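You operate a simulated robot arm through the tools that you are given. There is no shell and no other tool.

Carry out the task below with a simulated robot arm. There is one attempt and no reset: what you move stays moved.

JOB
Test the red tip on the spigot block: 60 kPa or more goes on the GOOD square, less on FAIL.
Fine: vacuum on, read the gauge, vacuum off; then the device goes on the mat.

It is judged by the outcome, as a careful person would: the job done as asked, and still so three seconds after it is handed in. It fails if anything else is knocked over, pushed out of place, dropped, spilled or broken.

ROBOT AND FRAMES
A 7-joint arm with a two-finger gripper, fixed in place. Base frame: the origin is at the foot of the arm, x ahead of it, y to its left, z up; the work surface is at about z = 0.863. Units: m, rad, N and s.
With the tool pointing down near the work surface it reaches from about 0.32 to 0.76 m from the base axis. Its first joint turns from -2.897 to 2.897 rad. Payload 1.71 kg.
Tool frame: the origin (TCP) lies between the finger pads and is the grasp point; the fingertips stand 0.02 m ahead of it; z points along the fingers, y is the line along which they close. The gripper opens to 0.096 m. The gripper's body begins 0.113 m behind the TCP.
Orientation is that of the tool frame in the base frame, as a unit quaternion [x, y, z, w]. With the fingers straight down and closing along the base's y, the tool's x points along the base's -x, its y along +y and its z along -z.

CONTROLS
- The arm moves only by the tool send_rows. Its argument "plan" is a list of rows, each a list of 3 entries, a list of its own where there are three numbers: the shift along the tool's x, y, z in units of 30 mm (1.0 is 30 mm), then the turn, a rotation vector about the tool's x, y, z in units of 4 degrees (1.0 is 4 degrees), then the closure in counts, from 0 (fully open) to 255 (shut). In form: [[[dx, dy, dz], [ax, ay, az], claw], ...]. A call has 1 to 20 rows; each row shifts and turns the commanded pose from where the row before left it, along the tool's axes as they then stand. A call with a number of a shift or a turn outside -1 to 1 is refused whole. A row lasts 0.2 s, in which the tool goes at most 0.05 m and 0.15 rad; a call with a longer step from one row to the next is refused whole, and so is a gripper value outside its range. Where a pose cannot be reached the arm comes as near as it can. A force on the tool above 40 N (or 10 N above the force at the start of the call, whichever is more), or a blocked arm, ends the call early, and 0.2 s more pass. Each finger travels about 0.153 m/s and halts on what it meets, pressing with about 23 N; the grip force reading is that of the motor and also rises with nothing between the fingers. The clock runs only during rows and for 0.2 s after the last one: add rows that do not move to give the fingers time. The reply holds the time, the measured pose of the TCP, the force on the tool along the base axes, the opening and the grip force, in the units named above and with some noise, with the torque about the TCP (base axes, N m) and any sound that the robot's microphone picked up.
- Cameras (640 x 400 px; columns grow to the right, rows downward): "scene" is fixed at [0.0511, 0.6486, 1.5986]; the picture's right is [-0.54, -0.84, 0.00], its down [-0.64, 0.41, -0.65] and it looks along [0.55, -0.35, -0.76] (base axes); focal length 306 px, centre (320, 200). "wrist" rides on the gripper at [0.066, 0.014, -0.145] in the tool frame; the picture's right is [-0.21, 0.98, 0.00], its down [-0.88, -0.18, -0.45] and it looks along [-0.44, -0.09, 0.90] (tool axes); focal length 275 px, centre (320, 200). There is no depth. A picture from a camera that has moved, and an enlarged one, comes with that camera's place and axes in the base frame and with its lens.
- get_image(camera): a new picture of that camera. The clock stands still meanwhile.
- lift_body(by): slides the trunk up (or, below 0, down) by that many m; the arm rides with it, the base frame stays. It gives what a move gives, with no picture.
- inspect(camera, box): a new picture of the part [left, top, right, bottom] of that camera's present view, enlarged. The clock stands still meanwhile.
- finish_job(): hands the job in; it is judged then, once.

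Nothing tells you positions but the pictures and the camera data. Unless the task says otherwise, let go and move clear before handing in.

The tools are called after "Request:" by a JSON object that holds its "method" and its "body". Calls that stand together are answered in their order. send_rows: Moves the arm, as the interface text tells. Its arguments: {"type":"object","properties":{"plan":{"type":"array","items":{"type":"array"}}},"required":["plan"]} The other tools are called the same way: lift_body (by) slides the trunk up or down; get_image (camera) takes a picture; inspect (camera, box) takes an enlarged picture of a part of a camera's view; finish_job () hands the job in.

At the start:

```text
time_s: 0.0
tcp_pos: [0.4493, 0.2163, 1.2214]
tcp_rot: [0.0, 1.0, -0.001, -0.001]
contact_force: [-0.3, -0.3, 0.2]
wrist_torque: [-0.04, 0.0, 0.0]
gripper_width: 0.0961
gripper_force: 0.1
trunk travel left (down, up): [-0.225, 0.161]
```

scene: 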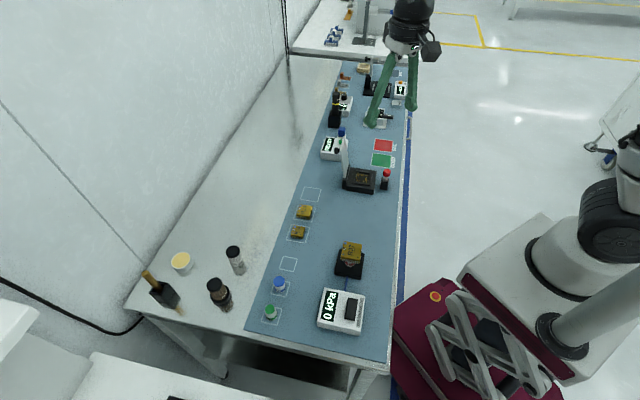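
wrist: 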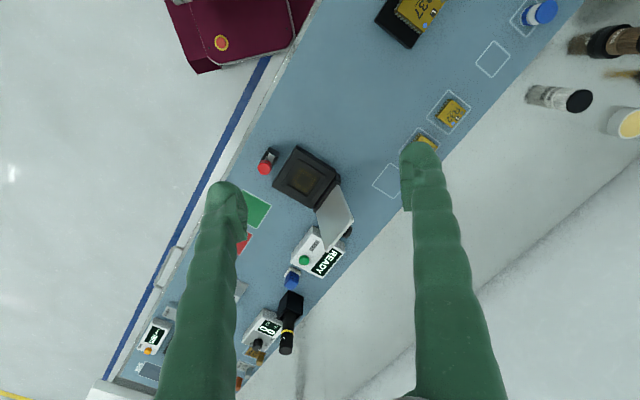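

I see a long bench with a blue mat, several test devices, a kPa gauge near the camera, and red and green squares mid-bench. I'll enlarge the views to find the red tip, spigot block, vacuum switch and GOOD/FAIL squares.

Request:
{"method": "inspect", "body": {"camera": "scene", "box": [230, 220, 410, 350]}}

Request:
{"method": "inspect", "body": {"camera": "scene", "box": [300, 50, 440, 210]}}

Request:
{"method": "inspect", "body": {"camera": "wrist", "box": [120, 130, 400, 390]}}

Request:
{"method": "inspect", "body": {"camera": "wrist", "box": [360, 0, 640, 200]}}

```text
3.08 times, centred on (320, 285) of scene
camera zoom: at [0.0511, 0.6486, 1.5986], right [-0.54, -0.84, 0.0], down [-0.64, 0.41, -0.65], along [0.55, -0.35, -0.76], focal length 942 px, centre (320, -62)
```

zoom: 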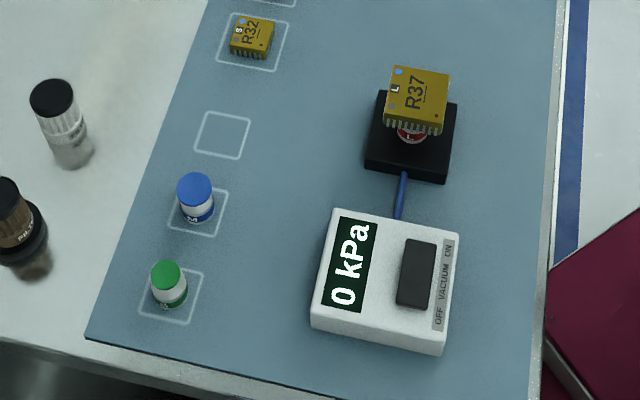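

```text
2.50 times, centred on (370, 130) of scene
camera zoom: at [0.0511, 0.6486, 1.5986], right [-0.54, -0.84, 0.0], down [-0.64, 0.41, -0.65], along [0.55, -0.35, -0.76], focal length 766 px, centre (195, 375)
```

zoom: 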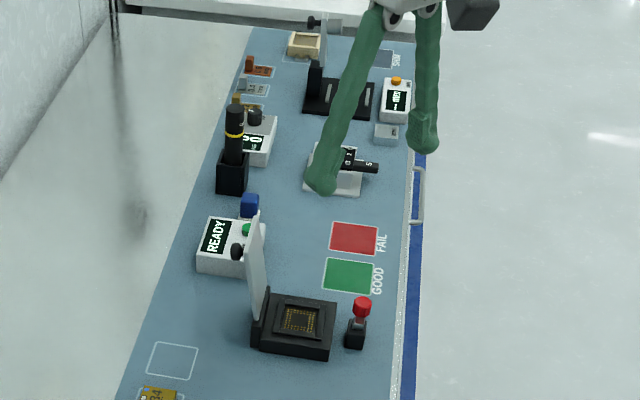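

```text
1.54 times, centred on (260, 260) of wrist
camera zoom: at [0.3826, 0.2298, 1.3666], right [0.21, 0.98, 0.0], down [0.88, -0.18, 0.44], along [0.43, -0.09, -0.9], focal length 424 px, centre (412, 108)
```

zoom: 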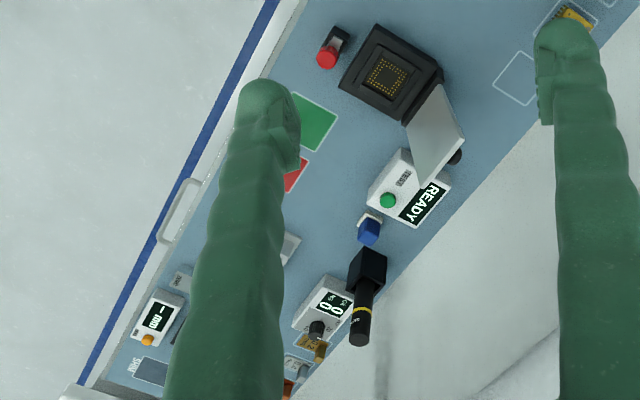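

```text
2.00 times, centred on (500, 100) of wrist
camera zoom: at [0.3826, 0.2298, 1.3666], right [0.21, 0.98, 0.0], down [0.88, -0.18, 0.44], along [0.43, -0.09, -0.9], focal length 551 px, centre (-40, 400)
```

zoom: 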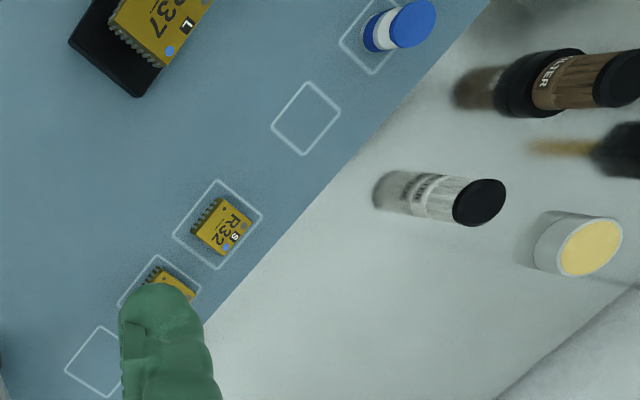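

The bench runs diagonally. The red tip (with device R37 on it) sits on the black spigot block at about (0.34, 0.37), and the kPa gauge with its vacuum rocker is at about (0.245, 0.466). GOOD is near (0.62, 0.02) and FAIL near (0.68, -0.03). I'll move above the gauge area, staying high and turning 45° to line up with the bench, for a closer look.

Request:
{"method": "send_rows", "body": {"plan": [[[0.954, 0.516, 0.292], [0, 0, 0], 0], [[0.954, 0.516, 0.292], [0, 0, 0], 0], [[0.954, 0.516, 0.292], [0, 0, 0], 0], [[0.954, 0.516, 0.292], [0, 0, 0], 0], [[0.954, 0.516, 0.292], [0, 0, 0], 0], [[0.954, 0.516, 0.292], [0, 0, 0], 0], [[0.954, 0.516, 0.292], [0, 0, 0], 0], [[0.954, 0.516, 0.292], [0, 0, 0], 0], [[0, 0, 0], [0, 0, -0.9375], 0], [[0, 0, 0], [0, 0, -0.9375], 0], [[0, 0, 0], [0, 0, -0.9375], 0], [[0, 0, 0], [0, 0, -0.9375], 0], [[0, 0, 0], [0, 0, -0.9375], 0], [[0, 0, 0], [0, 0, -0.9375], 0], [[0, 0, 0], [0, 0, -0.9375], 0], [[0, 0, 0], [0, 0, -0.9375], 0], [[0, 0, 0], [0, 0, -0.9375], 0], [[0, 0, 0], [0, 0, -0.9375], 0], [[0, 0, 0], [0, 0, -0.9375], 0], [[0, 0, 0], [0, 0, -0.9375], 0]]}}

Request:
{"method": "get_image", "body": {"camera": "wrist"}}

Request:
{"method": "get_image", "body": {"camera": "scene"}}

```text
time_s: 4.2
tcp_pos: [0.2013, 0.3377, 1.1537]
tcp_rot: [-0.383, 0.924, -0.003, 0.007]
contact_force: [0.3, -0.3, 0.0]
wrist_torque: [0.02, 0.04, 0.0]
gripper_width: 0.0958
gripper_force: 0.0
trunk travel left (down, up): [-0.225, 0.161]
```

```text
taken
camera wrist: at [0.1436, 0.3025, 1.2988], right [-0.55, 0.84, -0.01], down [0.74, 0.49, 0.46], along [0.39, 0.24, -0.89], focal length 275 px, centre (320, 200)
```

wrist: 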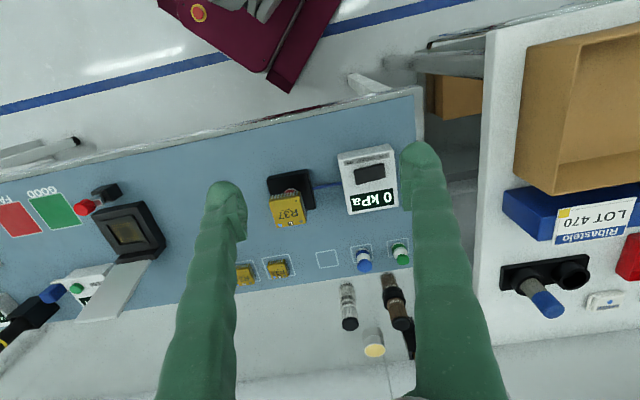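

```text
taken
```

scene: 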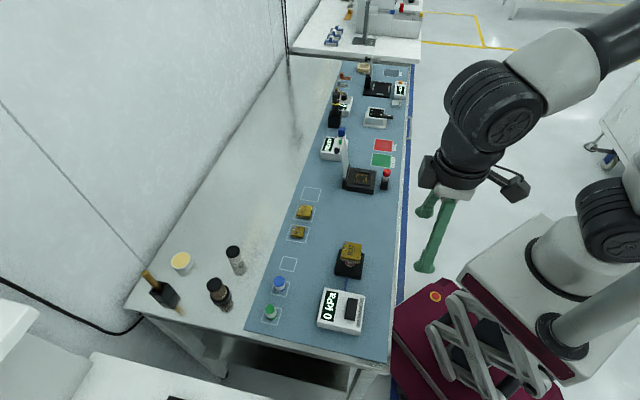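

From here I can see R37 on its red tip on the block, and the gauge box with its rocker. I'll enlarge both for detail.

Request:
{"method": "inspect", "body": {"camera": "wrist", "box": [240, 130, 420, 245]}}

Request:
{"method": "inspect", "body": {"camera": "scene", "box": [305, 230, 385, 345]}}

Request:
{"method": "inspect", "body": {"camera": "scene", "box": [325, 120, 415, 200]}}

```text
3.48 times, centred on (330, 188) of wrist
camera zoom: at [0.1436, 0.3025, 1.2988], right [-0.55, 0.84, -0.01], down [0.74, 0.49, 0.46], along [0.39, 0.24, -0.89], focal length 958 px, centre (285, 244)
```

zoom: 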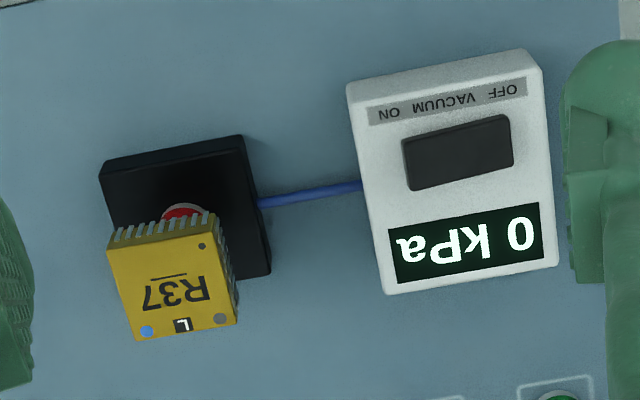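

```text
3.48 times, centred on (345, 288) of scene
camera zoom: at [0.0511, 0.6486, 1.5986], right [-0.54, -0.84, 0.0], down [-0.64, 0.41, -0.65], along [0.55, -0.35, -0.76], focal length 1065 px, centre (233, -104)
```

zoom: 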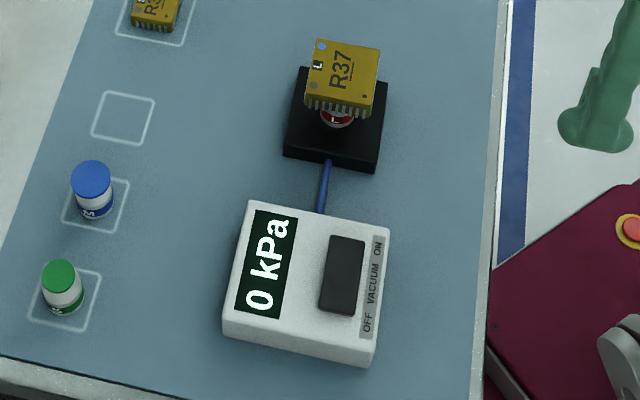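

```text
5.00 times, centred on (370, 160) of scene
camera zoom: at [0.0511, 0.6486, 1.5986], right [-0.54, -0.84, 0.0], down [-0.64, 0.41, -0.65], along [0.55, -0.35, -0.76], focal length 1531 px, centre (70, 400)
```

zoom: 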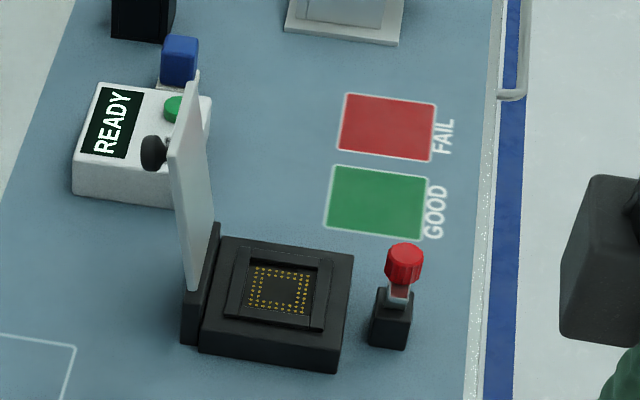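

The two views agree: R37's top is at about (0.343, 0.370, 0.939), and the rocker's centre is at about (0.236, 0.447, 0.907) with its ON end toward the spigot block. Next I'll close the gripper and hover above the ON end for a closer look.

Request:
{"method": "send_rows", "body": {"plan": [[[-0.566, 0.199, 0.687], [0, 0, 0], 255], [[-0.566, 0.199, 0.687], [0, 0, 0], 255], [[-0.566, 0.199, 0.687], [0, 0, 0], 255], [[-0.566, 0.199, 0.687], [0, 0, 0], 255], [[-0.566, 0.199, 0.687], [0, 0, 0], 255], [[-0.566, 0.199, 0.687], [0, 0, 0], 255], [[0, 0, 0], [0, 0, 0], 255]]}}

Request:
{"method": "get_image", "body": {"camera": "wrist"}}

Request:
{"method": "get_image", "body": {"camera": "scene"}}

```text
time_s: 5.8
tcp_pos: [0.2498, 0.4382, 1.0319]
tcp_rot: [-0.383, 0.924, -0.002, 0.007]
contact_force: [0.8, -0.5, -0.2]
wrist_torque: [0.02, 0.01, 0.04]
gripper_width: 0.0
gripper_force: 23.2
trunk travel left (down, up): [-0.225, 0.161]
```

```text
taken
camera wrist: at [0.1918, 0.4015, 1.1758], right [-0.55, 0.84, -0.01], down [0.74, 0.49, 0.46], along [0.39, 0.24, -0.89], focal length 275 px, centre (320, 200)
```

wrist: 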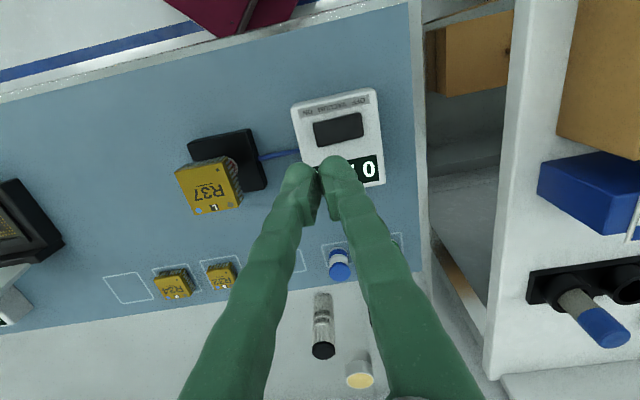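

```text
taken
```

scene: 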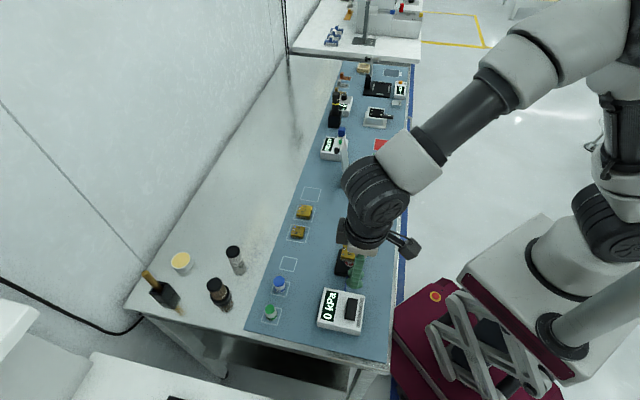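

Request:
{"method": "inspect", "body": {"camera": "wrist", "box": [160, 80, 400, 230]}}

Request:
{"method": "inspect", "body": {"camera": "scene", "box": [305, 230, 405, 345]}}

```text
2.67 times, centred on (280, 155) of wrist
camera zoom: at [0.1918, 0.4015, 1.1758], right [-0.55, 0.84, -0.01], down [0.74, 0.49, 0.46], along [0.39, 0.24, -0.89], focal length 734 px, centre (427, 320)
```

zoom: 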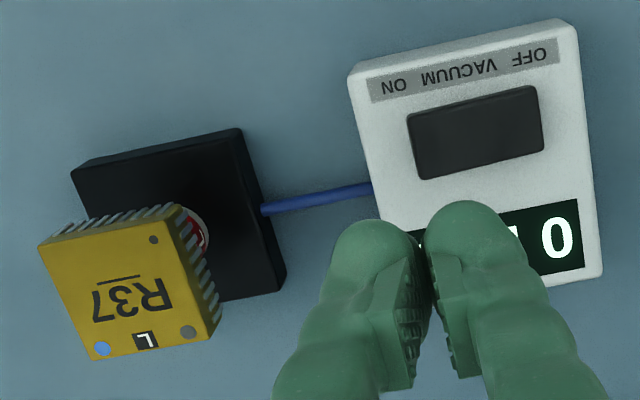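

```text
3.48 times, centred on (355, 288) of scene
camera zoom: at [0.0511, 0.6486, 1.5986], right [-0.54, -0.84, 0.0], down [-0.64, 0.41, -0.65], along [0.55, -0.35, -0.76], focal length 1065 px, centre (198, -104)
```

zoom: 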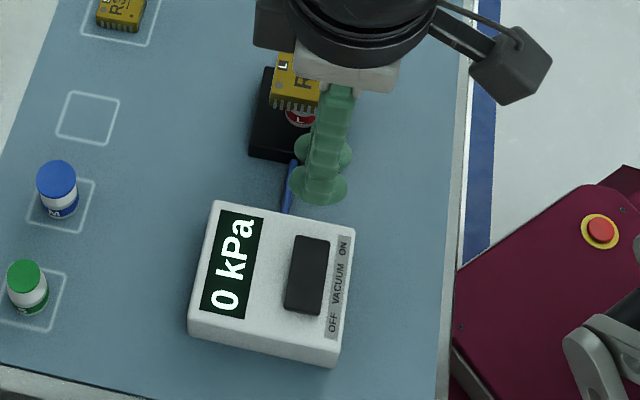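

The rocker's ON end is the end nearest the block, so I'll press at about (0.247, 0.437). First I'll descend to just above it while correcting a small tilt.

Request:
{"method": "send_rows", "body": {"plan": [[[0.05, 0.02, 0.6], [-0.077, 0.077, 0], 255], [[0.05, 0.02, 0.6], [-0.077, 0.077, 0], 255], [[0, 0, 0.6], [0, 0, 0], 255], [[0, 0, 0.6], [0, 0, 0], 255], [[0, 0, 0.4], [0, 0, 0], 255], [[0, 0, 0], [0, 0, 0], 255]]}}

Request:
{"method": "get_image", "body": {"camera": "wrist"}}

Request:
{"method": "inspect", "body": {"camera": "scene", "box": [305, 230, 405, 345]}}

```text
time_s: 7.2
tcp_pos: [0.2491, 0.4377, 0.9461]
tcp_rot: [-0.384, 0.923, 0.001, -0.001]
contact_force: [0.7, -0.4, 0.9]
wrist_torque: [-0.02, 0.0, -0.02]
gripper_width: 0.0002
gripper_force: 22.9
trunk travel left (down, up): [-0.225, 0.161]
```

```text
taken
camera wrist: at [0.1924, 0.4004, 1.0919], right [-0.55, 0.84, 0.0], down [0.75, 0.49, 0.44], along [0.37, 0.24, -0.9], focal length 275 px, centre (320, 200)
```

wrist: 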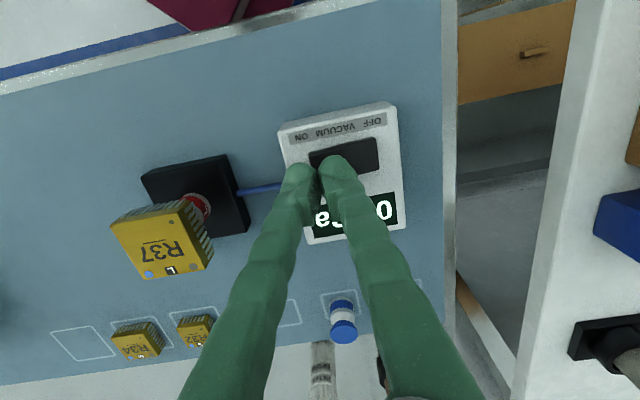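

```text
3.48 times, centred on (355, 288) of scene
camera zoom: at [0.0511, 0.6486, 1.5986], right [-0.54, -0.84, 0.0], down [-0.64, 0.41, -0.65], along [0.55, -0.35, -0.76], focal length 1065 px, centre (198, -104)
```

zoom: 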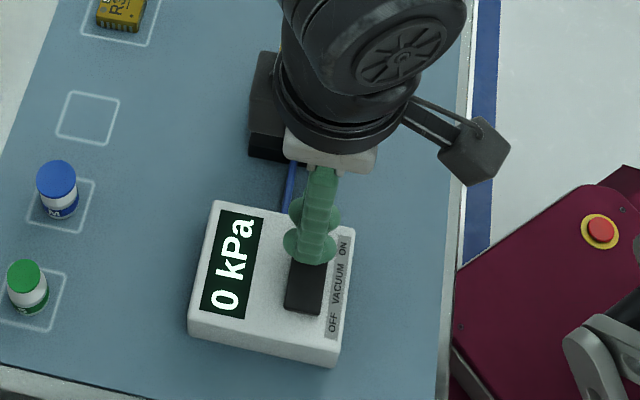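

The fingertips are just above the ON half of the rocker. I'll press down slowly and watch the force.

Request:
{"method": "send_rows", "body": {"plan": [[[0.05, 0, 0.1], [0, 0, 0], 255], [[0, 0, 0.1], [0, 0, 0], 255], [[0, 0, 0.1], [0, 0, 0], 255], [[0, 0, 0.1], [0, 0, 0], 255], [[0, 0, 0.1], [0, 0, 0], 255], [[0, 0, 0.1], [0, 0, 0], 255], [[0, 0, 0.05], [0, 0, 0], 255]]}}

Request:
{"method": "inspect", "body": {"camera": "scene", "box": [305, 230, 405, 345]}}

```text
time_s: 8.8
tcp_pos: [0.2467, 0.4358, 0.9292]
tcp_rot: [-0.383, 0.924, 0.0, 0.0]
contact_force: [-1.5, 0.6, 10.1]
wrist_torque: [0.08, 0.09, -0.07]
gripper_width: 0.0
gripper_force: 23.2
trunk travel left (down, up): [-0.225, 0.161]
```

```text
3.48 times, centred on (355, 288) of scene
camera zoom: at [0.0511, 0.6486, 1.5986], right [-0.54, -0.84, 0.0], down [-0.64, 0.41, -0.65], along [0.55, -0.35, -0.76], focal length 1065 px, centre (198, -104)
```

zoom: 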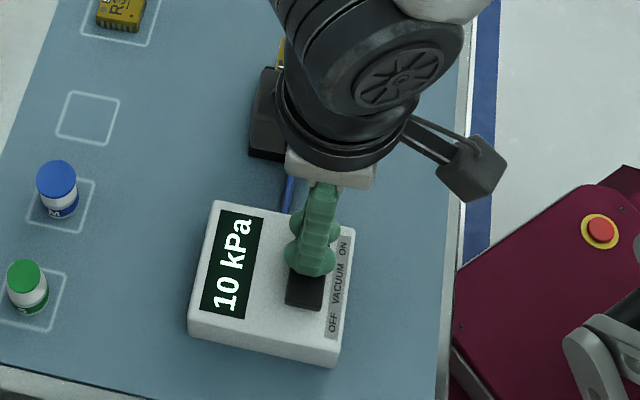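

The vacuum is on and the gauge shows 10 kPa, rising. I'll lift off the rocker and let the reading settle.

Request:
{"method": "send_rows", "body": {"plan": [[[0, 0, -0.5], [0, 0, 0], 255], [[0, 0, -1], [0, 0, 0], 255], [[0, 0, 0], [0, 0, 0], 255], [[0, 0, 0], [0, 0, 0], 255], [[0, 0, 0], [0, 0, 0], 255]]}}

Request:
{"method": "inspect", "body": {"camera": "scene", "box": [305, 230, 405, 345]}}

Request:
{"method": "get_image", "body": {"camera": "wrist"}}

```text
time_s: 10.0
tcp_pos: [0.2484, 0.435, 0.9716]
tcp_rot: [-0.384, 0.923, 0.0, 0.0]
contact_force: [-0.1, 1.0, -0.8]
wrist_torque: [-0.03, 0.0, 0.03]
gripper_width: 0.0
gripper_force: 23.6
trunk travel left (down, up): [-0.225, 0.161]
```

```text
3.48 times, centred on (355, 288) of scene
camera zoom: at [0.0511, 0.6486, 1.5986], right [-0.54, -0.84, 0.0], down [-0.64, 0.41, -0.65], along [0.55, -0.35, -0.76], focal length 1065 px, centre (198, -104)
```

zoom: 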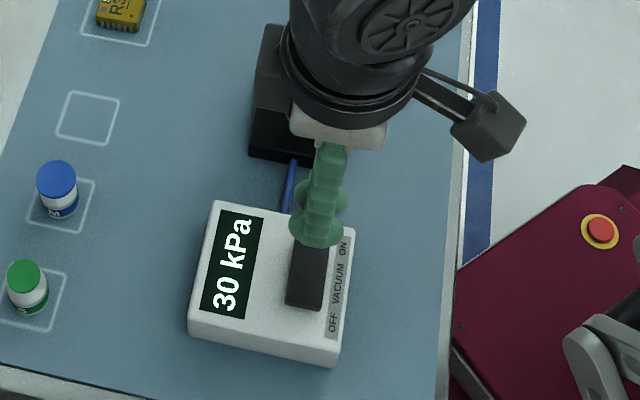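

```text
taken
camera wrist: at [0.1915, 0.3987, 1.1176], right [-0.55, 0.84, 0.0], down [0.75, 0.49, 0.44], along [0.37, 0.24, -0.9], focal length 275 px, centre (320, 200)
```

wrist: 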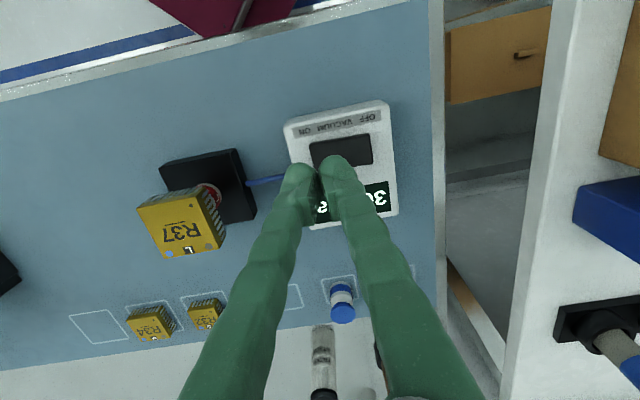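

The gauge reads 30 kPa and may still be rising. I'll wait longer while moving over toward the OFF end, staying well above it.

Request:
{"method": "send_rows", "body": {"plan": [[[0, 0.37, 0], [0, 0, 0], 255], [[0, 0.37, 0], [0, 0, 0], 255], [[0, 0.37, 0], [0, 0, 0], 255], [[0, 0, 0], [0, 0, 0], 255], [[0, 0, 0], [0, 0, 0], 255], [[0, 0, 0], [0, 0, 0], 255], [[0, 0, 0], [0, 0, 0], 255], [[0, 0, 0], [0, 0, 0], 255], [[0, 0, 0], [0, 0, 0], 255], [[0, 0, 0], [0, 0, 0], 255]]}}

Request:
{"method": "inspect", "body": {"camera": "scene", "box": [305, 230, 405, 345]}}

```text
time_s: 12.2
tcp_pos: [0.2243, 0.4596, 0.9716]
tcp_rot: [-0.383, 0.924, 0.001, 0.0]
contact_force: [-0.6, 0.1, -0.2]
wrist_torque: [-0.02, -0.01, 0.01]
gripper_width: 0.0
gripper_force: 23.4
trunk travel left (down, up): [-0.225, 0.161]
```

```text
3.48 times, centred on (355, 288) of scene
camera zoom: at [0.0511, 0.6486, 1.5986], right [-0.54, -0.84, 0.0], down [-0.64, 0.41, -0.65], along [0.55, -0.35, -0.76], focal length 1065 px, centre (198, -104)
```

zoom: 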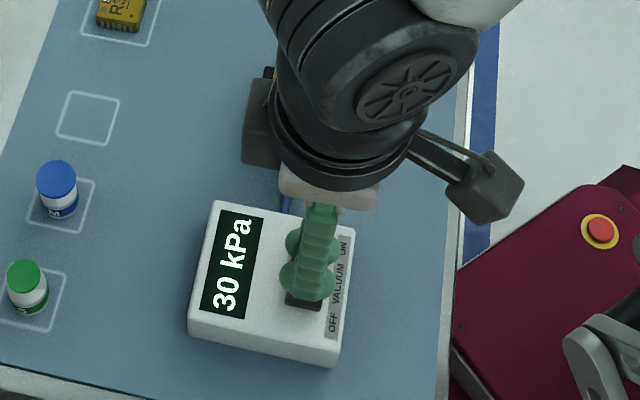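

The reading has held at 30 kPa for over 2 seconds, so it looks settled below 60. I'll wait about one more second to confirm, then press the OFF end.

Request:
{"method": "send_rows", "body": {"plan": [[[0, 0, 0], [0, 0, 0], 255], [[0, 0, 0], [0, 0, 0], 255], [[0, 0, 0], [0, 0, 0], 255], [[0, 0, 0], [0, 0, 0], 255], [[0, 0, 0], [0, 0, 0], 255]]}}

Request:
{"method": "inspect", "body": {"camera": "scene", "box": [305, 230, 405, 345]}}

Request:
{"method": "inspect", "body": {"camera": "wrist", "box": [120, 80, 420, 280]}}

```text
time_s: 13.4
tcp_pos: [0.2249, 0.4588, 0.9725]
tcp_rot: [-0.383, 0.924, 0.0, -0.001]
contact_force: [0.0, 0.3, -1.0]
wrist_torque: [0.03, -0.01, 0.0]
gripper_width: 0.0003
gripper_force: 22.6
trunk travel left (down, up): [-0.225, 0.161]
```

```text
3.48 times, centred on (355, 288) of scene
camera zoom: at [0.0511, 0.6486, 1.5986], right [-0.54, -0.84, 0.0], down [-0.64, 0.41, -0.65], along [0.55, -0.35, -0.76], focal length 1065 px, centre (198, -104)
```

zoom: 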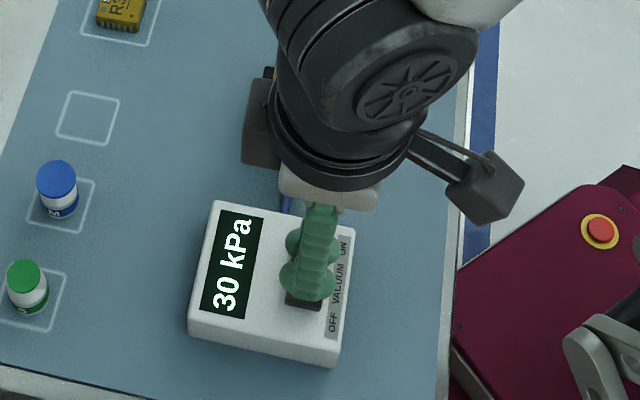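

```text
2.00 times, centred on (270, 180) of wrist
camera zoom: at [0.1682, 0.4222, 1.1178], right [-0.55, 0.84, 0.0], down [0.75, 0.49, 0.44], along [0.37, 0.24, -0.9], focal length 551 px, centre (420, 240)
```

zoom: 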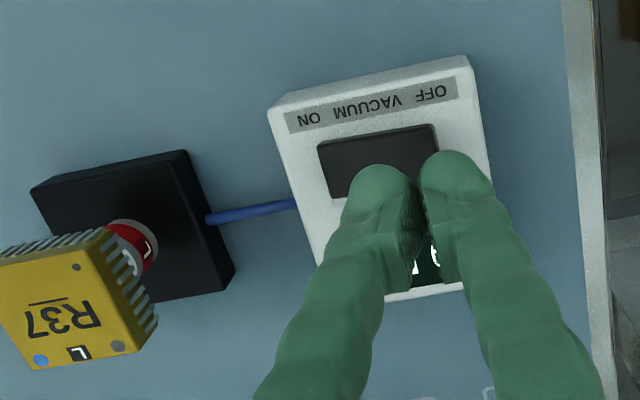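

The gauge is steady at 30 kPa, below 60, so the red tip is a FAIL. Now I'll press the OFF end.

Request:
{"method": "send_rows", "body": {"plan": [[[0, 0, 0.3], [0, 0, 0], 255], [[0, 0, 0.3], [0, 0, 0], 255], [[0, 0, 0.2], [0, 0, 0], 255], [[0, 0, 0.1], [0, 0, 0], 255], [[0, 0, 0.1], [0, 0, 0], 255], [[0, 0, 0.1], [0, 0, 0], 255], [[0, 0, 0.1], [0, 0, 0], 255], [[0, 0, 0.1], [0, 0, 0], 255], [[0, 0, 0.1], [0, 0, 0], 255], [[0, 0, 0.06], [0, 0, 0], 255]]}}

Request:
{"method": "inspect", "body": {"camera": "scene", "box": [305, 230, 405, 345]}}

```text
time_s: 15.6
tcp_pos: [0.2237, 0.4584, 0.9296]
tcp_rot: [-0.383, 0.924, 0.0, -0.002]
contact_force: [-0.1, 0.1, 0.8]
wrist_torque: [0.03, -0.02, 0.02]
gripper_width: 0.0
gripper_force: 23.3
trunk travel left (down, up): [-0.225, 0.161]
```

```text
3.48 times, centred on (355, 288) of scene
camera zoom: at [0.0511, 0.6486, 1.5986], right [-0.54, -0.84, 0.0], down [-0.64, 0.41, -0.65], along [0.55, -0.35, -0.76], focal length 1065 px, centre (198, -104)
```

zoom: 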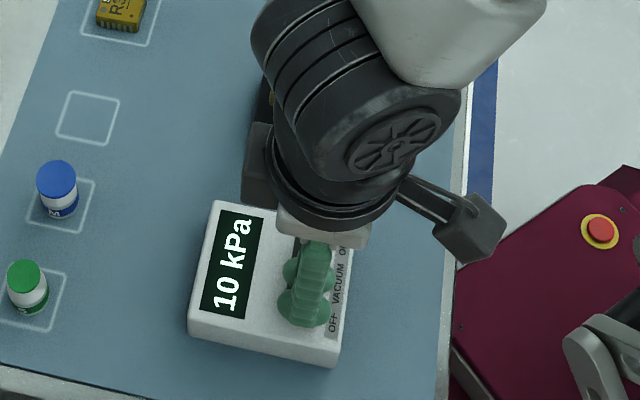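

The pressure is dropping, so the OFF press has registered. I'll lift clear, open the gripper and confirm it reaches 0 kPa.

Request:
{"method": "send_rows", "body": {"plan": [[[0, 0, -0.5], [0, 0, 0], 255], [[0, 0, -1], [0, 0, 0], 255], [[0, 0, -1], [0, 0, 0], 255], [[0, 0, -1], [0, 0, 0], 255], [[0.4, -0.5, -0.6], [0, 0, 0], 128], [[0.4, -0.5, 0], [0, 0, 0], 0], [[0.4, -0.5, 0], [0, 0, 0], 0], [[0.4, -0.5, 0], [0, 0, 0], 0], [[0.4, -0.5, 0], [0, 0, 0], 0], [[0, 0, 0], [0, 0, 0], 0]]}}

Request:
{"method": "get_image", "body": {"camera": "wrist"}}

Request:
{"method": "get_image", "body": {"camera": "scene"}}

```text
time_s: 17.8
tcp_pos: [0.2374, 0.362, 1.0517]
tcp_rot: [-0.383, 0.924, 0.001, -0.001]
contact_force: [0.6, 0.4, 0.7]
wrist_torque: [0.0, -0.01, -0.02]
gripper_width: 0.0963
gripper_force: 0.1
trunk travel left (down, up): [-0.225, 0.161]
```

```text
taken
camera wrist: at [0.1794, 0.3257, 1.1979], right [-0.55, 0.84, 0.0], down [0.75, 0.49, 0.44], along [0.37, 0.24, -0.9], focal length 275 px, centre (320, 200)
```

wrist: 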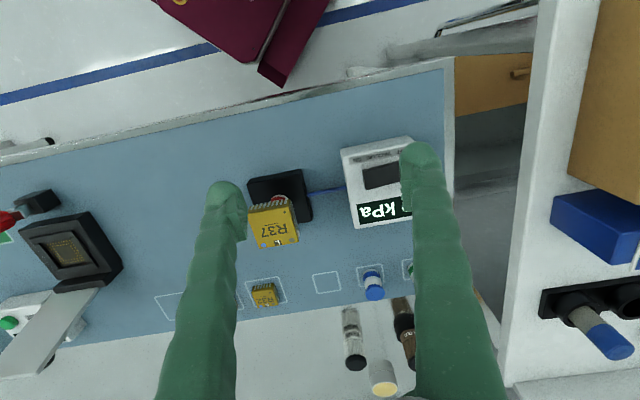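

```text
taken
```

scene: 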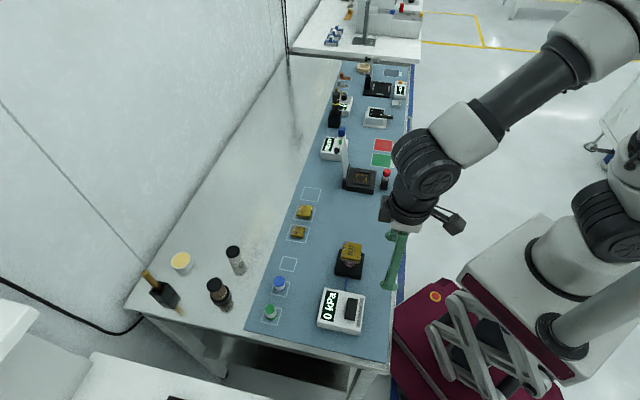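

The gauge is back to 0 kPa with the vacuum off. Now I'll inspect R37 and the tip closely to plan the grasp.

Request:
{"method": "inspect", "body": {"camera": "wrist", "box": [230, 155, 330, 255]}}

Request:
{"method": "inspect", "body": {"camera": "scene", "box": [325, 230, 375, 290]}}

Request:
{"method": "inspect", "body": {"camera": "scene", "box": [255, 260, 305, 325]}}

```text
4.00 times, centred on (280, 205) of wrist
camera zoom: at [0.1794, 0.3257, 1.1979], right [-0.55, 0.84, 0.0], down [0.75, 0.49, 0.44], along [0.37, 0.24, -0.9], focal length 1101 px, centre (480, 180)
```

zoom: 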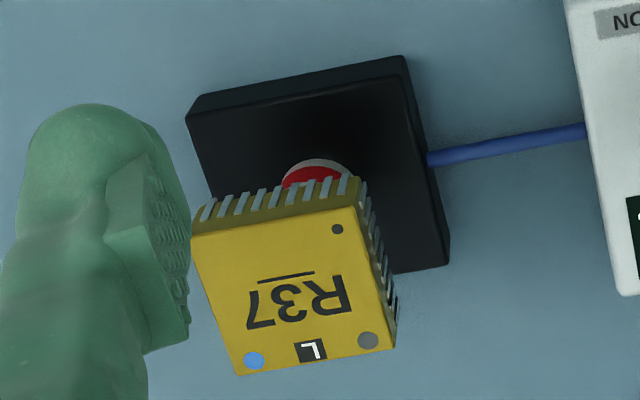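

```text
6.67 times, centred on (350, 260) of scene
camera zoom: at [0.0511, 0.6486, 1.5986], right [-0.54, -0.84, 0.0], down [-0.64, 0.41, -0.65], along [0.55, -0.35, -0.76], focal length 2042 px, centre (120, -200)
```

zoom: 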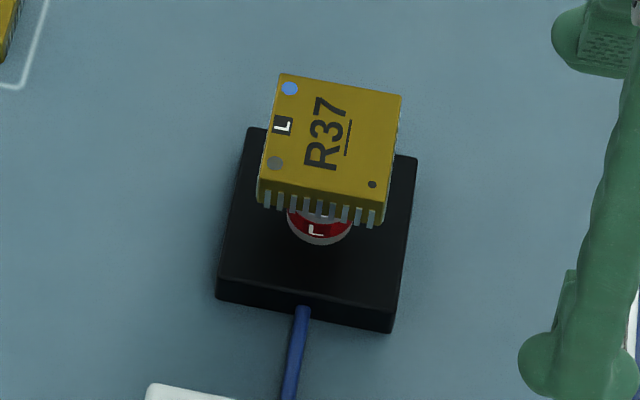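

```text
6.15 times, centred on (280, 292) of scene
camera zoom: at [0.0511, 0.6486, 1.5986], right [-0.54, -0.84, 0.0], down [-0.64, 0.41, -0.65], along [0.55, -0.35, -0.76], focal length 1885 px, centre (566, -369)
```

zoom: 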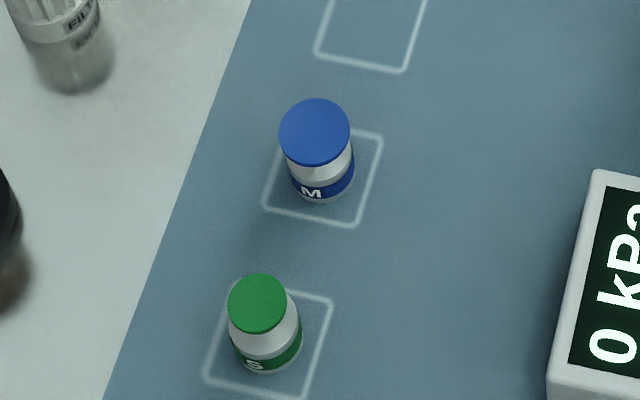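

R37 is about 46 mm square, aligned with the bench at 45°, and centred near (0.344, 0.372) with its top at about 0.939. I'll hover over it with the fingers open and check that I'm centred.

Request:
{"method": "send_rows", "body": {"plan": [[[-0.6875, -0.57, 0.3], [0, 0, 0], 0], [[-0.6875, -0.57, 0.3], [0, 0, 0], 0], [[-0.6875, -0.57, 0.4], [0, 0, 0], 0], [[-0.6875, -0.57, 0.5], [0, 0, 0], 0], [[0, 0, 0], [0, 0, 0], 0], [[0, 0, 0], [0, 0, 0], 0]]}}

Request:
{"method": "get_image", "body": {"camera": "wrist"}}

Request:
{"method": "inspect", "body": {"camera": "scene", "box": [305, 200, 405, 300]}}

```text
time_s: 19.2
tcp_pos: [0.3409, 0.3725, 1.0074]
tcp_rot: [-0.383, 0.924, 0.001, 0.0]
contact_force: [0.5, 0.3, 0.4]
wrist_torque: [-0.01, -0.01, 0.01]
gripper_width: 0.096
gripper_force: 0.1
trunk travel left (down, up): [-0.225, 0.161]
```

```text
taken
camera wrist: at [0.2843, 0.337, 1.1527], right [-0.55, 0.84, 0.0], down [0.75, 0.49, 0.44], along [0.37, 0.24, -0.9], focal length 275 px, centre (320, 200)
```

wrist: 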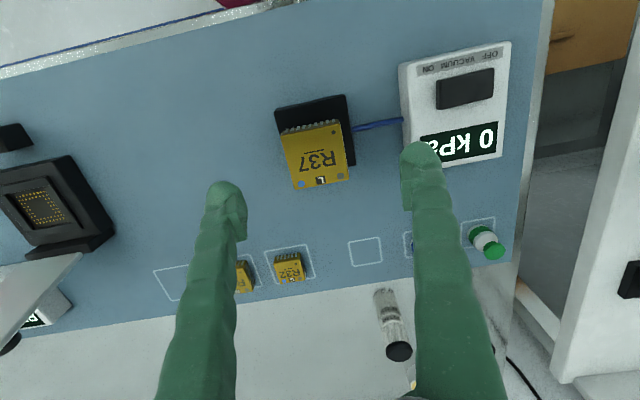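

```text
4.00 times, centred on (355, 250) of scene
camera zoom: at [0.0511, 0.6486, 1.5986], right [-0.54, -0.84, 0.0], down [-0.64, 0.41, -0.65], along [0.55, -0.35, -0.76], focal length 1225 px, centre (180, 0)
```

zoom: 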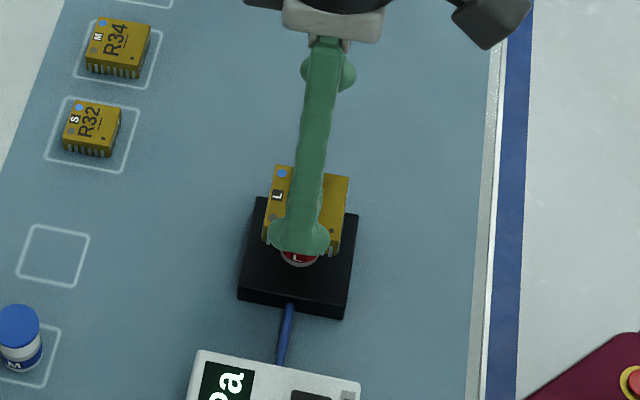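

I'm roughly centred over R37. I'll zoom in to refine its centre before descending.

Request:
{"method": "inspect", "body": {"camera": "wrist", "box": [250, 80, 380, 200]}}

```text
3.33 times, centred on (315, 140) of wrist
camera zoom: at [0.2843, 0.337, 1.1527], right [-0.55, 0.84, 0.0], down [0.75, 0.49, 0.44], along [0.37, 0.24, -0.9], focal length 918 px, centre (337, 400)
```

zoom: 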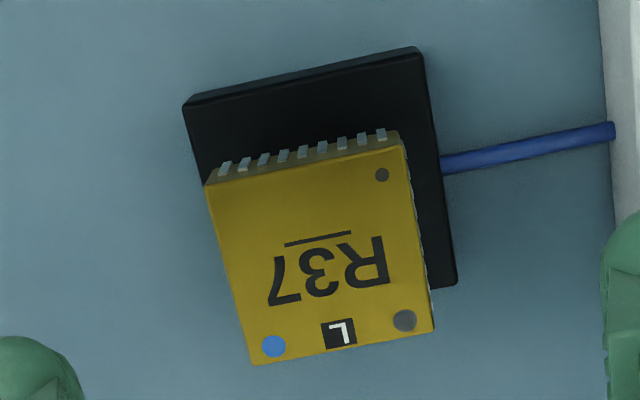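

R37's centre refines to (0.3438, 0.3725). I'll descend straight down to mid-device height, about z 0.931, with the fingers open, and check before closing.

Request:
{"method": "send_rows", "body": {"plan": [[[-0.068, -0.068, 0.5], [0, 0, 0], 0], [[0, 0, 0.6], [0, 0, 0], 0], [[0, 0, 0.6], [0, 0, 0], 0], [[0, 0, 0.5], [0, 0, 0], 0], [[0, 0, 0.2], [0, 0, 0], 0], [[0, 0, 0], [0, 0, 0], 0], [[0, 0, 0], [0, 0, 0], 0]]}}

Request:
{"method": "get_image", "body": {"camera": "wrist"}}

Request:
{"method": "inspect", "body": {"camera": "scene", "box": [305, 200, 405, 300]}}

```text
time_s: 20.8
tcp_pos: [0.3438, 0.3718, 0.9348]
tcp_rot: [-0.383, 0.924, 0.001, -0.001]
contact_force: [-0.4, 0.5, -1.0]
wrist_torque: [0.02, 0.0, 0.01]
gripper_width: 0.0957
gripper_force: 0.0
trunk travel left (down, up): [-0.225, 0.161]
```

```text
taken
camera wrist: at [0.2875, 0.3359, 1.0804], right [-0.55, 0.84, 0.0], down [0.75, 0.49, 0.44], along [0.37, 0.24, -0.9], focal length 275 px, centre (320, 200)
```

wrist: 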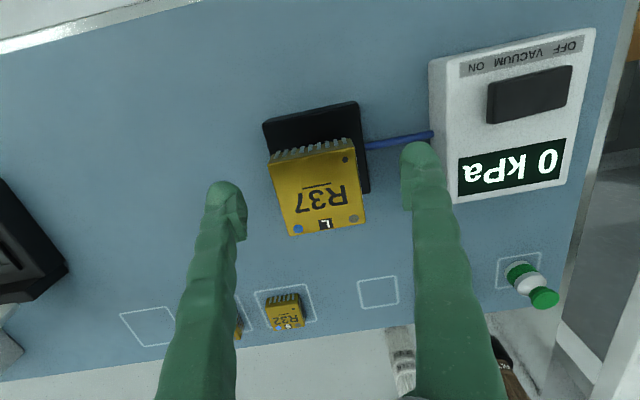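

```text
4.00 times, centred on (355, 250) of scene
camera zoom: at [0.0511, 0.6486, 1.5986], right [-0.54, -0.84, 0.0], down [-0.64, 0.41, -0.65], along [0.55, -0.35, -0.76], focal length 1225 px, centre (180, 0)
```

zoom: 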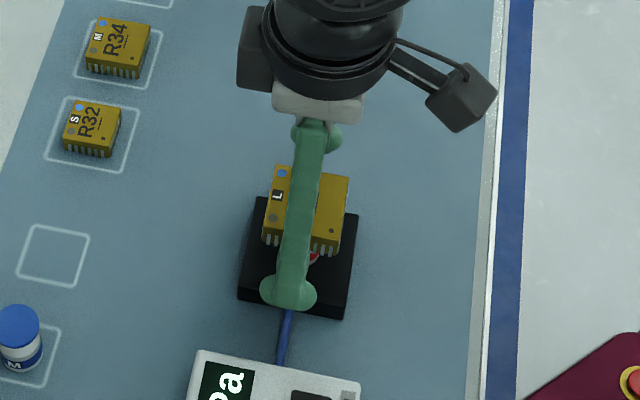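

R37 is centred between the fingers: its centre is at pixel (321, 190) and the TCP projects to (320, 191). I'll lower 3 mm and close gradually.

Request:
{"method": "send_rows", "body": {"plan": [[[0, 0, 0.12], [0, 0, 0], 60], [[0, 0, 0], [0, 0, 0], 100], [[0, 0, 0], [0, 0, 0], 115], [[0, 0, 0], [0, 0, 0], 122], [[0, 0, 0], [0, 0, 0], 129], [[0, 0, 0], [0, 0, 0], 136], [[0, 0, 0], [0, 0, 0], 150], [[0, 0, 0], [0, 0, 0], 180], [[0, 0, 0], [0, 0, 0], 180]]}}

Request:
{"method": "get_image", "body": {"camera": "wrist"}}

Request:
{"method": "inspect", "body": {"camera": "scene", "box": [305, 200, 405, 300]}}

```text
time_s: 22.8
tcp_pos: [0.3436, 0.3725, 0.9319]
tcp_rot: [-0.383, 0.924, 0.001, 0.0]
contact_force: [0.0, -0.3, -0.6]
wrist_torque: [0.0, 0.0, -0.02]
gripper_width: 0.0481
gripper_force: 22.8
trunk travel left (down, up): [-0.225, 0.161]
```

```text
taken
camera wrist: at [0.2872, 0.3364, 1.0769], right [-0.55, 0.84, 0.0], down [0.75, 0.49, 0.44], along [0.37, 0.24, -0.9], focal length 275 px, centre (320, 200)
```

wrist: 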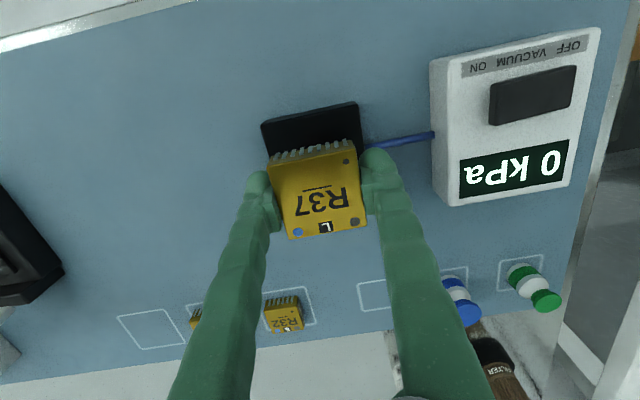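

```text
4.00 times, centred on (355, 250) of scene
camera zoom: at [0.0511, 0.6486, 1.5986], right [-0.54, -0.84, 0.0], down [-0.64, 0.41, -0.65], along [0.55, -0.35, -0.76], focal length 1225 px, centre (180, 0)
```

zoom: 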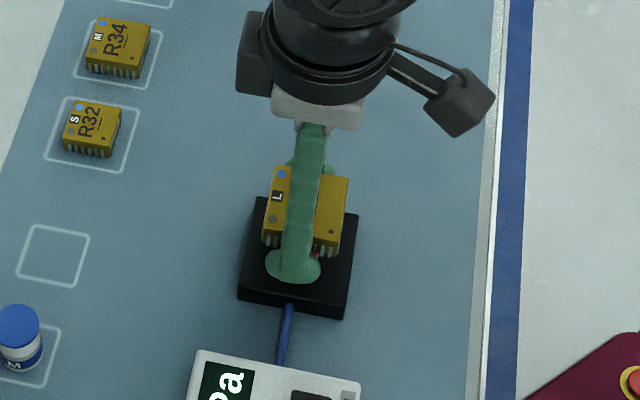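

The fingers hold R37 at a 48 mm opening with nothing displaced. I'll lift it slowly straight up off the tip.

Request:
{"method": "send_rows", "body": {"plan": [[[0, 0, -0.1], [0, 0, 0], 180], [[0, 0, -0.2], [0, 0, 0], 180], [[0, 0, -0.3], [0, 0, 0], 180], [[0, 0, -0.5], [0, 0, 0], 180], [[0, 0, -0.7], [0, 0, 0], 180], [[0, 0, -0.7], [0, 0, 0], 180], [[0, 0, 0], [0, 0, 0], 180]]}}

Request:
{"method": "get_image", "body": {"camera": "wrist"}}

Request:
{"method": "inspect", "body": {"camera": "scene", "box": [305, 200, 405, 300]}}

```text
time_s: 24.4
tcp_pos: [0.344, 0.3733, 1.0061]
tcp_rot: [-0.383, 0.924, 0.001, -0.001]
contact_force: [-0.1, 0.1, -0.1]
wrist_torque: [0.05, -0.02, -0.01]
gripper_width: 0.048
gripper_force: 22.8
trunk travel left (down, up): [-0.225, 0.161]
```

```text
taken
camera wrist: at [0.2881, 0.337, 1.1519], right [-0.55, 0.84, 0.0], down [0.75, 0.49, 0.44], along [0.37, 0.24, -0.9], focal length 275 px, centre (320, 200)
```

wrist: 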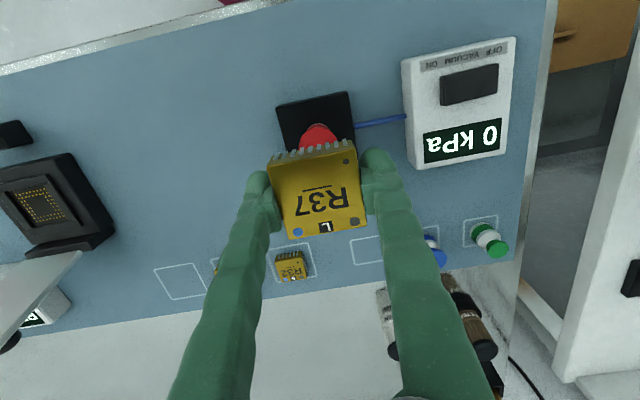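

```text
4.00 times, centred on (355, 250) of scene
camera zoom: at [0.0511, 0.6486, 1.5986], right [-0.54, -0.84, 0.0], down [-0.64, 0.41, -0.65], along [0.55, -0.35, -0.76], focal length 1225 px, centre (180, 0)
```

zoom: 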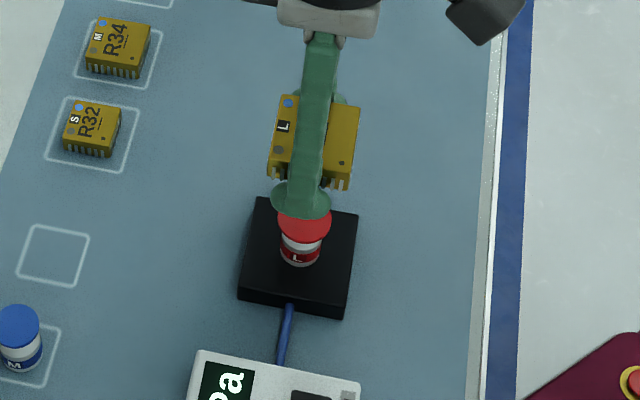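

The red tip stayed on the spigot and R37 is held level. My fingertips reach about 10 mm below the device, though, so I'd have to drop it that far onto the mat. I'll set it back on the tip and regrip higher, starting with a straight descent.

Request:
{"method": "send_rows", "body": {"plan": [[[0.02, 0, 0.7], [0, 0, 0], 180], [[0, 0, 0.7], [0, 0, 0], 180], [[0, 0, 0.5], [0, 0, 0], 180], [[0, 0, 0.25], [0, 0, 0], 180], [[0, 0, 0.15], [0, 0, 0], 180], [[0, 0, 0.1], [0, 0, 0], 180], [[0, 0, 0], [0, 0, 0], 180]]}}

Request:
{"method": "get_image", "body": {"camera": "wrist"}}

Request:
{"method": "inspect", "body": {"camera": "scene", "box": [325, 230, 375, 290]}}

```text
time_s: 26.0
tcp_pos: [0.3442, 0.3731, 0.9338]
tcp_rot: [-0.383, 0.924, 0.0, 0.0]
contact_force: [-1.2, 0.5, 0.1]
wrist_torque: [-0.04, 0.01, -0.02]
gripper_width: 0.0484
gripper_force: 23.1
trunk travel left (down, up): [-0.225, 0.161]
```

```text
taken
camera wrist: at [0.2873, 0.3361, 1.0804], right [-0.55, 0.84, 0.0], down [0.75, 0.49, 0.44], along [0.37, 0.24, -0.9], focal length 275 px, centre (320, 200)
```

wrist: 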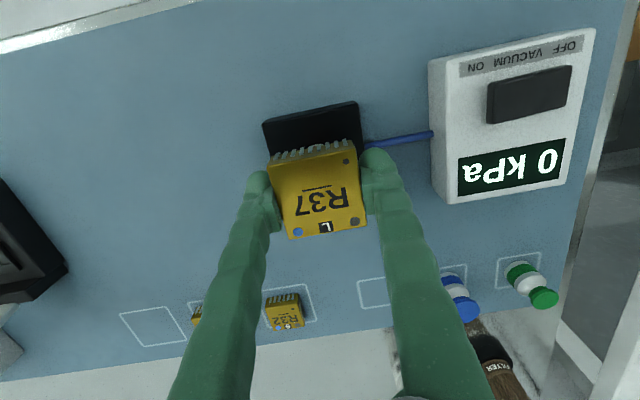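

```text
6.67 times, centred on (350, 260) of scene
camera zoom: at [0.0511, 0.6486, 1.5986], right [-0.54, -0.84, 0.0], down [-0.64, 0.41, -0.65], along [0.55, -0.35, -0.76], focal length 2042 px, centre (120, -200)
```

zoom: 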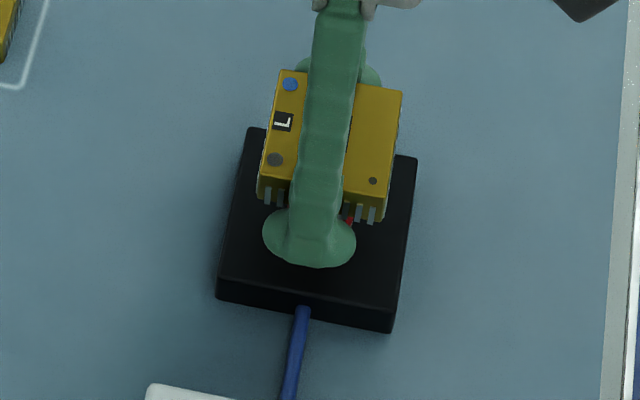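

The device is 1–2 mm above its resting height with no contact force yet. I'll ease down a little further.

Request:
{"method": "send_rows", "body": {"plan": [[[0, 0, 0.04], [0, 0, 0], 180], [[0, 0, 0.03], [0, 0, 0], 180], [[0, 0, 0], [0, 0, 0], 180]]}}

```text
time_s: 26.8
tcp_pos: [0.3436, 0.372, 0.9322]
tcp_rot: [-0.382, 0.924, 0.001, 0.0]
contact_force: [-0.4, -1.0, 0.3]
wrist_torque: [-0.04, 0.01, 0.0]
gripper_width: 0.048
gripper_force: 23.0
trunk travel left (down, up): [-0.225, 0.161]
```

It's back at its original resting height. I'll release gently, opening only slightly, and rise about 7 mm relative to the device.

Request:
{"method": "send_rows", "body": {"plan": [[[0, 0, 0], [0, 0, 0], 126], [[0, 0, 0], [0, 0, 0], 120], [[0, 0, 0], [0, 0, 0], 108], [[0, 0, 0], [0, 0, 0], 100], [[0, 0, 0], [0, 0, 0], 100], [[0, 0, -0.12], [0, 0, 0], 100], [[0, 0, -0.11], [0, 0, 0], 100], [[0, 0, 0], [0, 0, 0], 100]]}}

Request:
{"method": "get_image", "body": {"camera": "wrist"}}

Request:
{"method": "inspect", "body": {"camera": "scene", "box": [325, 230, 375, 290]}}

```text
time_s: 28.6
tcp_pos: [0.3435, 0.3717, 0.9388]
tcp_rot: [-0.383, 0.924, 0.001, -0.001]
contact_force: [-0.5, 0.1, 0.9]
wrist_torque: [0.03, 0.0, -0.04]
gripper_width: 0.0582
gripper_force: 0.0
trunk travel left (down, up): [-0.225, 0.161]
```

```text
taken
camera wrist: at [0.2867, 0.3356, 1.0848], right [-0.55, 0.84, 0.0], down [0.75, 0.49, 0.44], along [0.37, 0.24, -0.9], focal length 275 px, centre (320, 200)
```

wrist: 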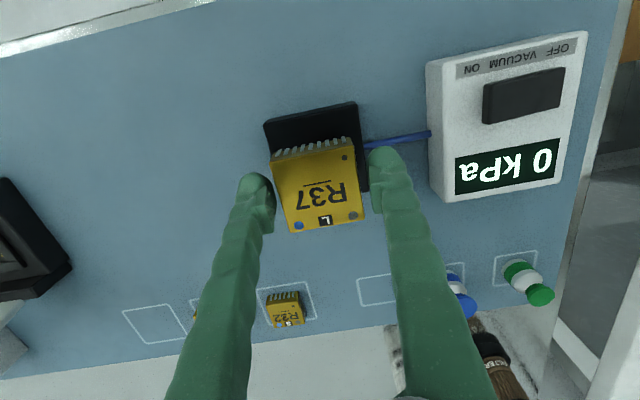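

```text
6.67 times, centred on (350, 260) of scene
camera zoom: at [0.0511, 0.6486, 1.5986], right [-0.54, -0.84, 0.0], down [-0.64, 0.41, -0.65], along [0.55, -0.35, -0.76], focal length 2042 px, centre (120, -200)
```

zoom: 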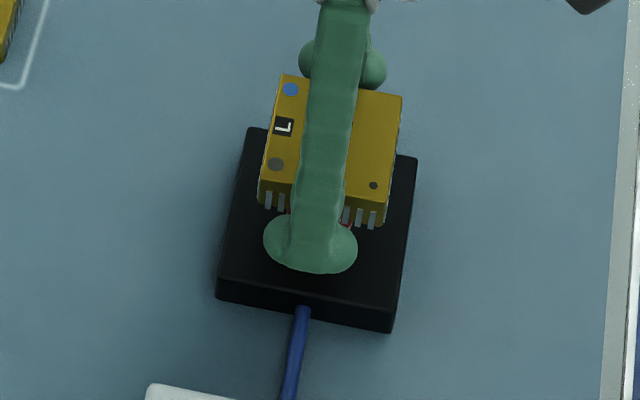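

R37 is resting level on the tip. I'll regrip at this height, so the fingertips are about flush with its underside, then lift.

Request:
{"method": "send_rows", "body": {"plan": [[[0, 0, 0], [0, 0, 0], 115], [[0, 0, 0], [0, 0, 0], 122], [[0, 0, 0], [0, 0, 0], 128], [[0, 0, 0], [0, 0, 0], 134], [[0, 0, 0], [0, 0, 0], 150], [[0, 0, 0], [0, 0, 0], 180], [[0, 0, 0], [0, 0, 0], 180], [[0, 0, -0.1], [0, 0, 0], 180], [[0, 0, -0.2], [0, 0, 0], 180], [[0, 0, -0.4], [0, 0, 0], 180], [[0, 0, -0.7], [0, 0, 0], 180], [[0, 0, -0.7], [0, 0, 0], 180], [[0, 0, -0.4], [0, 0, 0], 180], [[0, 0, 0], [0, 0, 0], 180]]}}

Request:
{"method": "get_image", "body": {"camera": "wrist"}}

Request:
{"method": "inspect", "body": {"camera": "scene", "box": [305, 200, 405, 300]}}

```text
time_s: 31.6
tcp_pos: [0.3442, 0.3721, 1.0138]
tcp_rot: [-0.383, 0.924, 0.001, 0.0]
contact_force: [0.1, 0.2, -0.6]
wrist_torque: [0.04, -0.04, 0.04]
gripper_width: 0.0469
gripper_force: 23.1
trunk travel left (down, up): [-0.225, 0.161]
```

```text
taken
camera wrist: at [0.2875, 0.3355, 1.1598], right [-0.55, 0.84, 0.0], down [0.75, 0.49, 0.44], along [0.37, 0.24, -0.9], focal length 275 px, centre (320, 200)
```

wrist: 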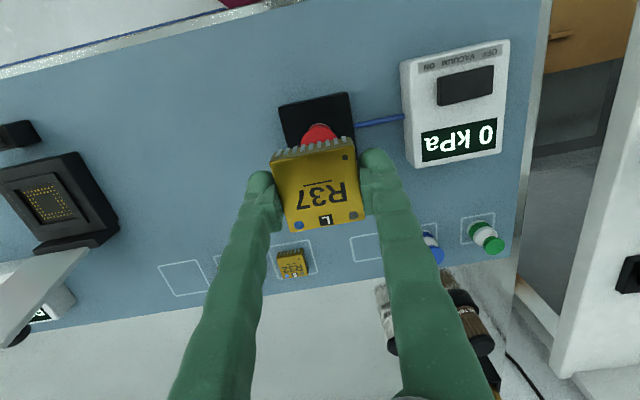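

```text
4.00 times, centred on (355, 250) of scene
camera zoom: at [0.0511, 0.6486, 1.5986], right [-0.54, -0.84, 0.0], down [-0.64, 0.41, -0.65], along [0.55, -0.35, -0.76], focal length 1225 px, centre (180, 0)
```

zoom: 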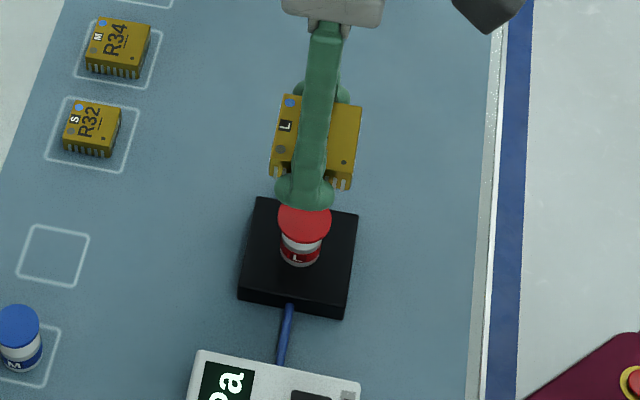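

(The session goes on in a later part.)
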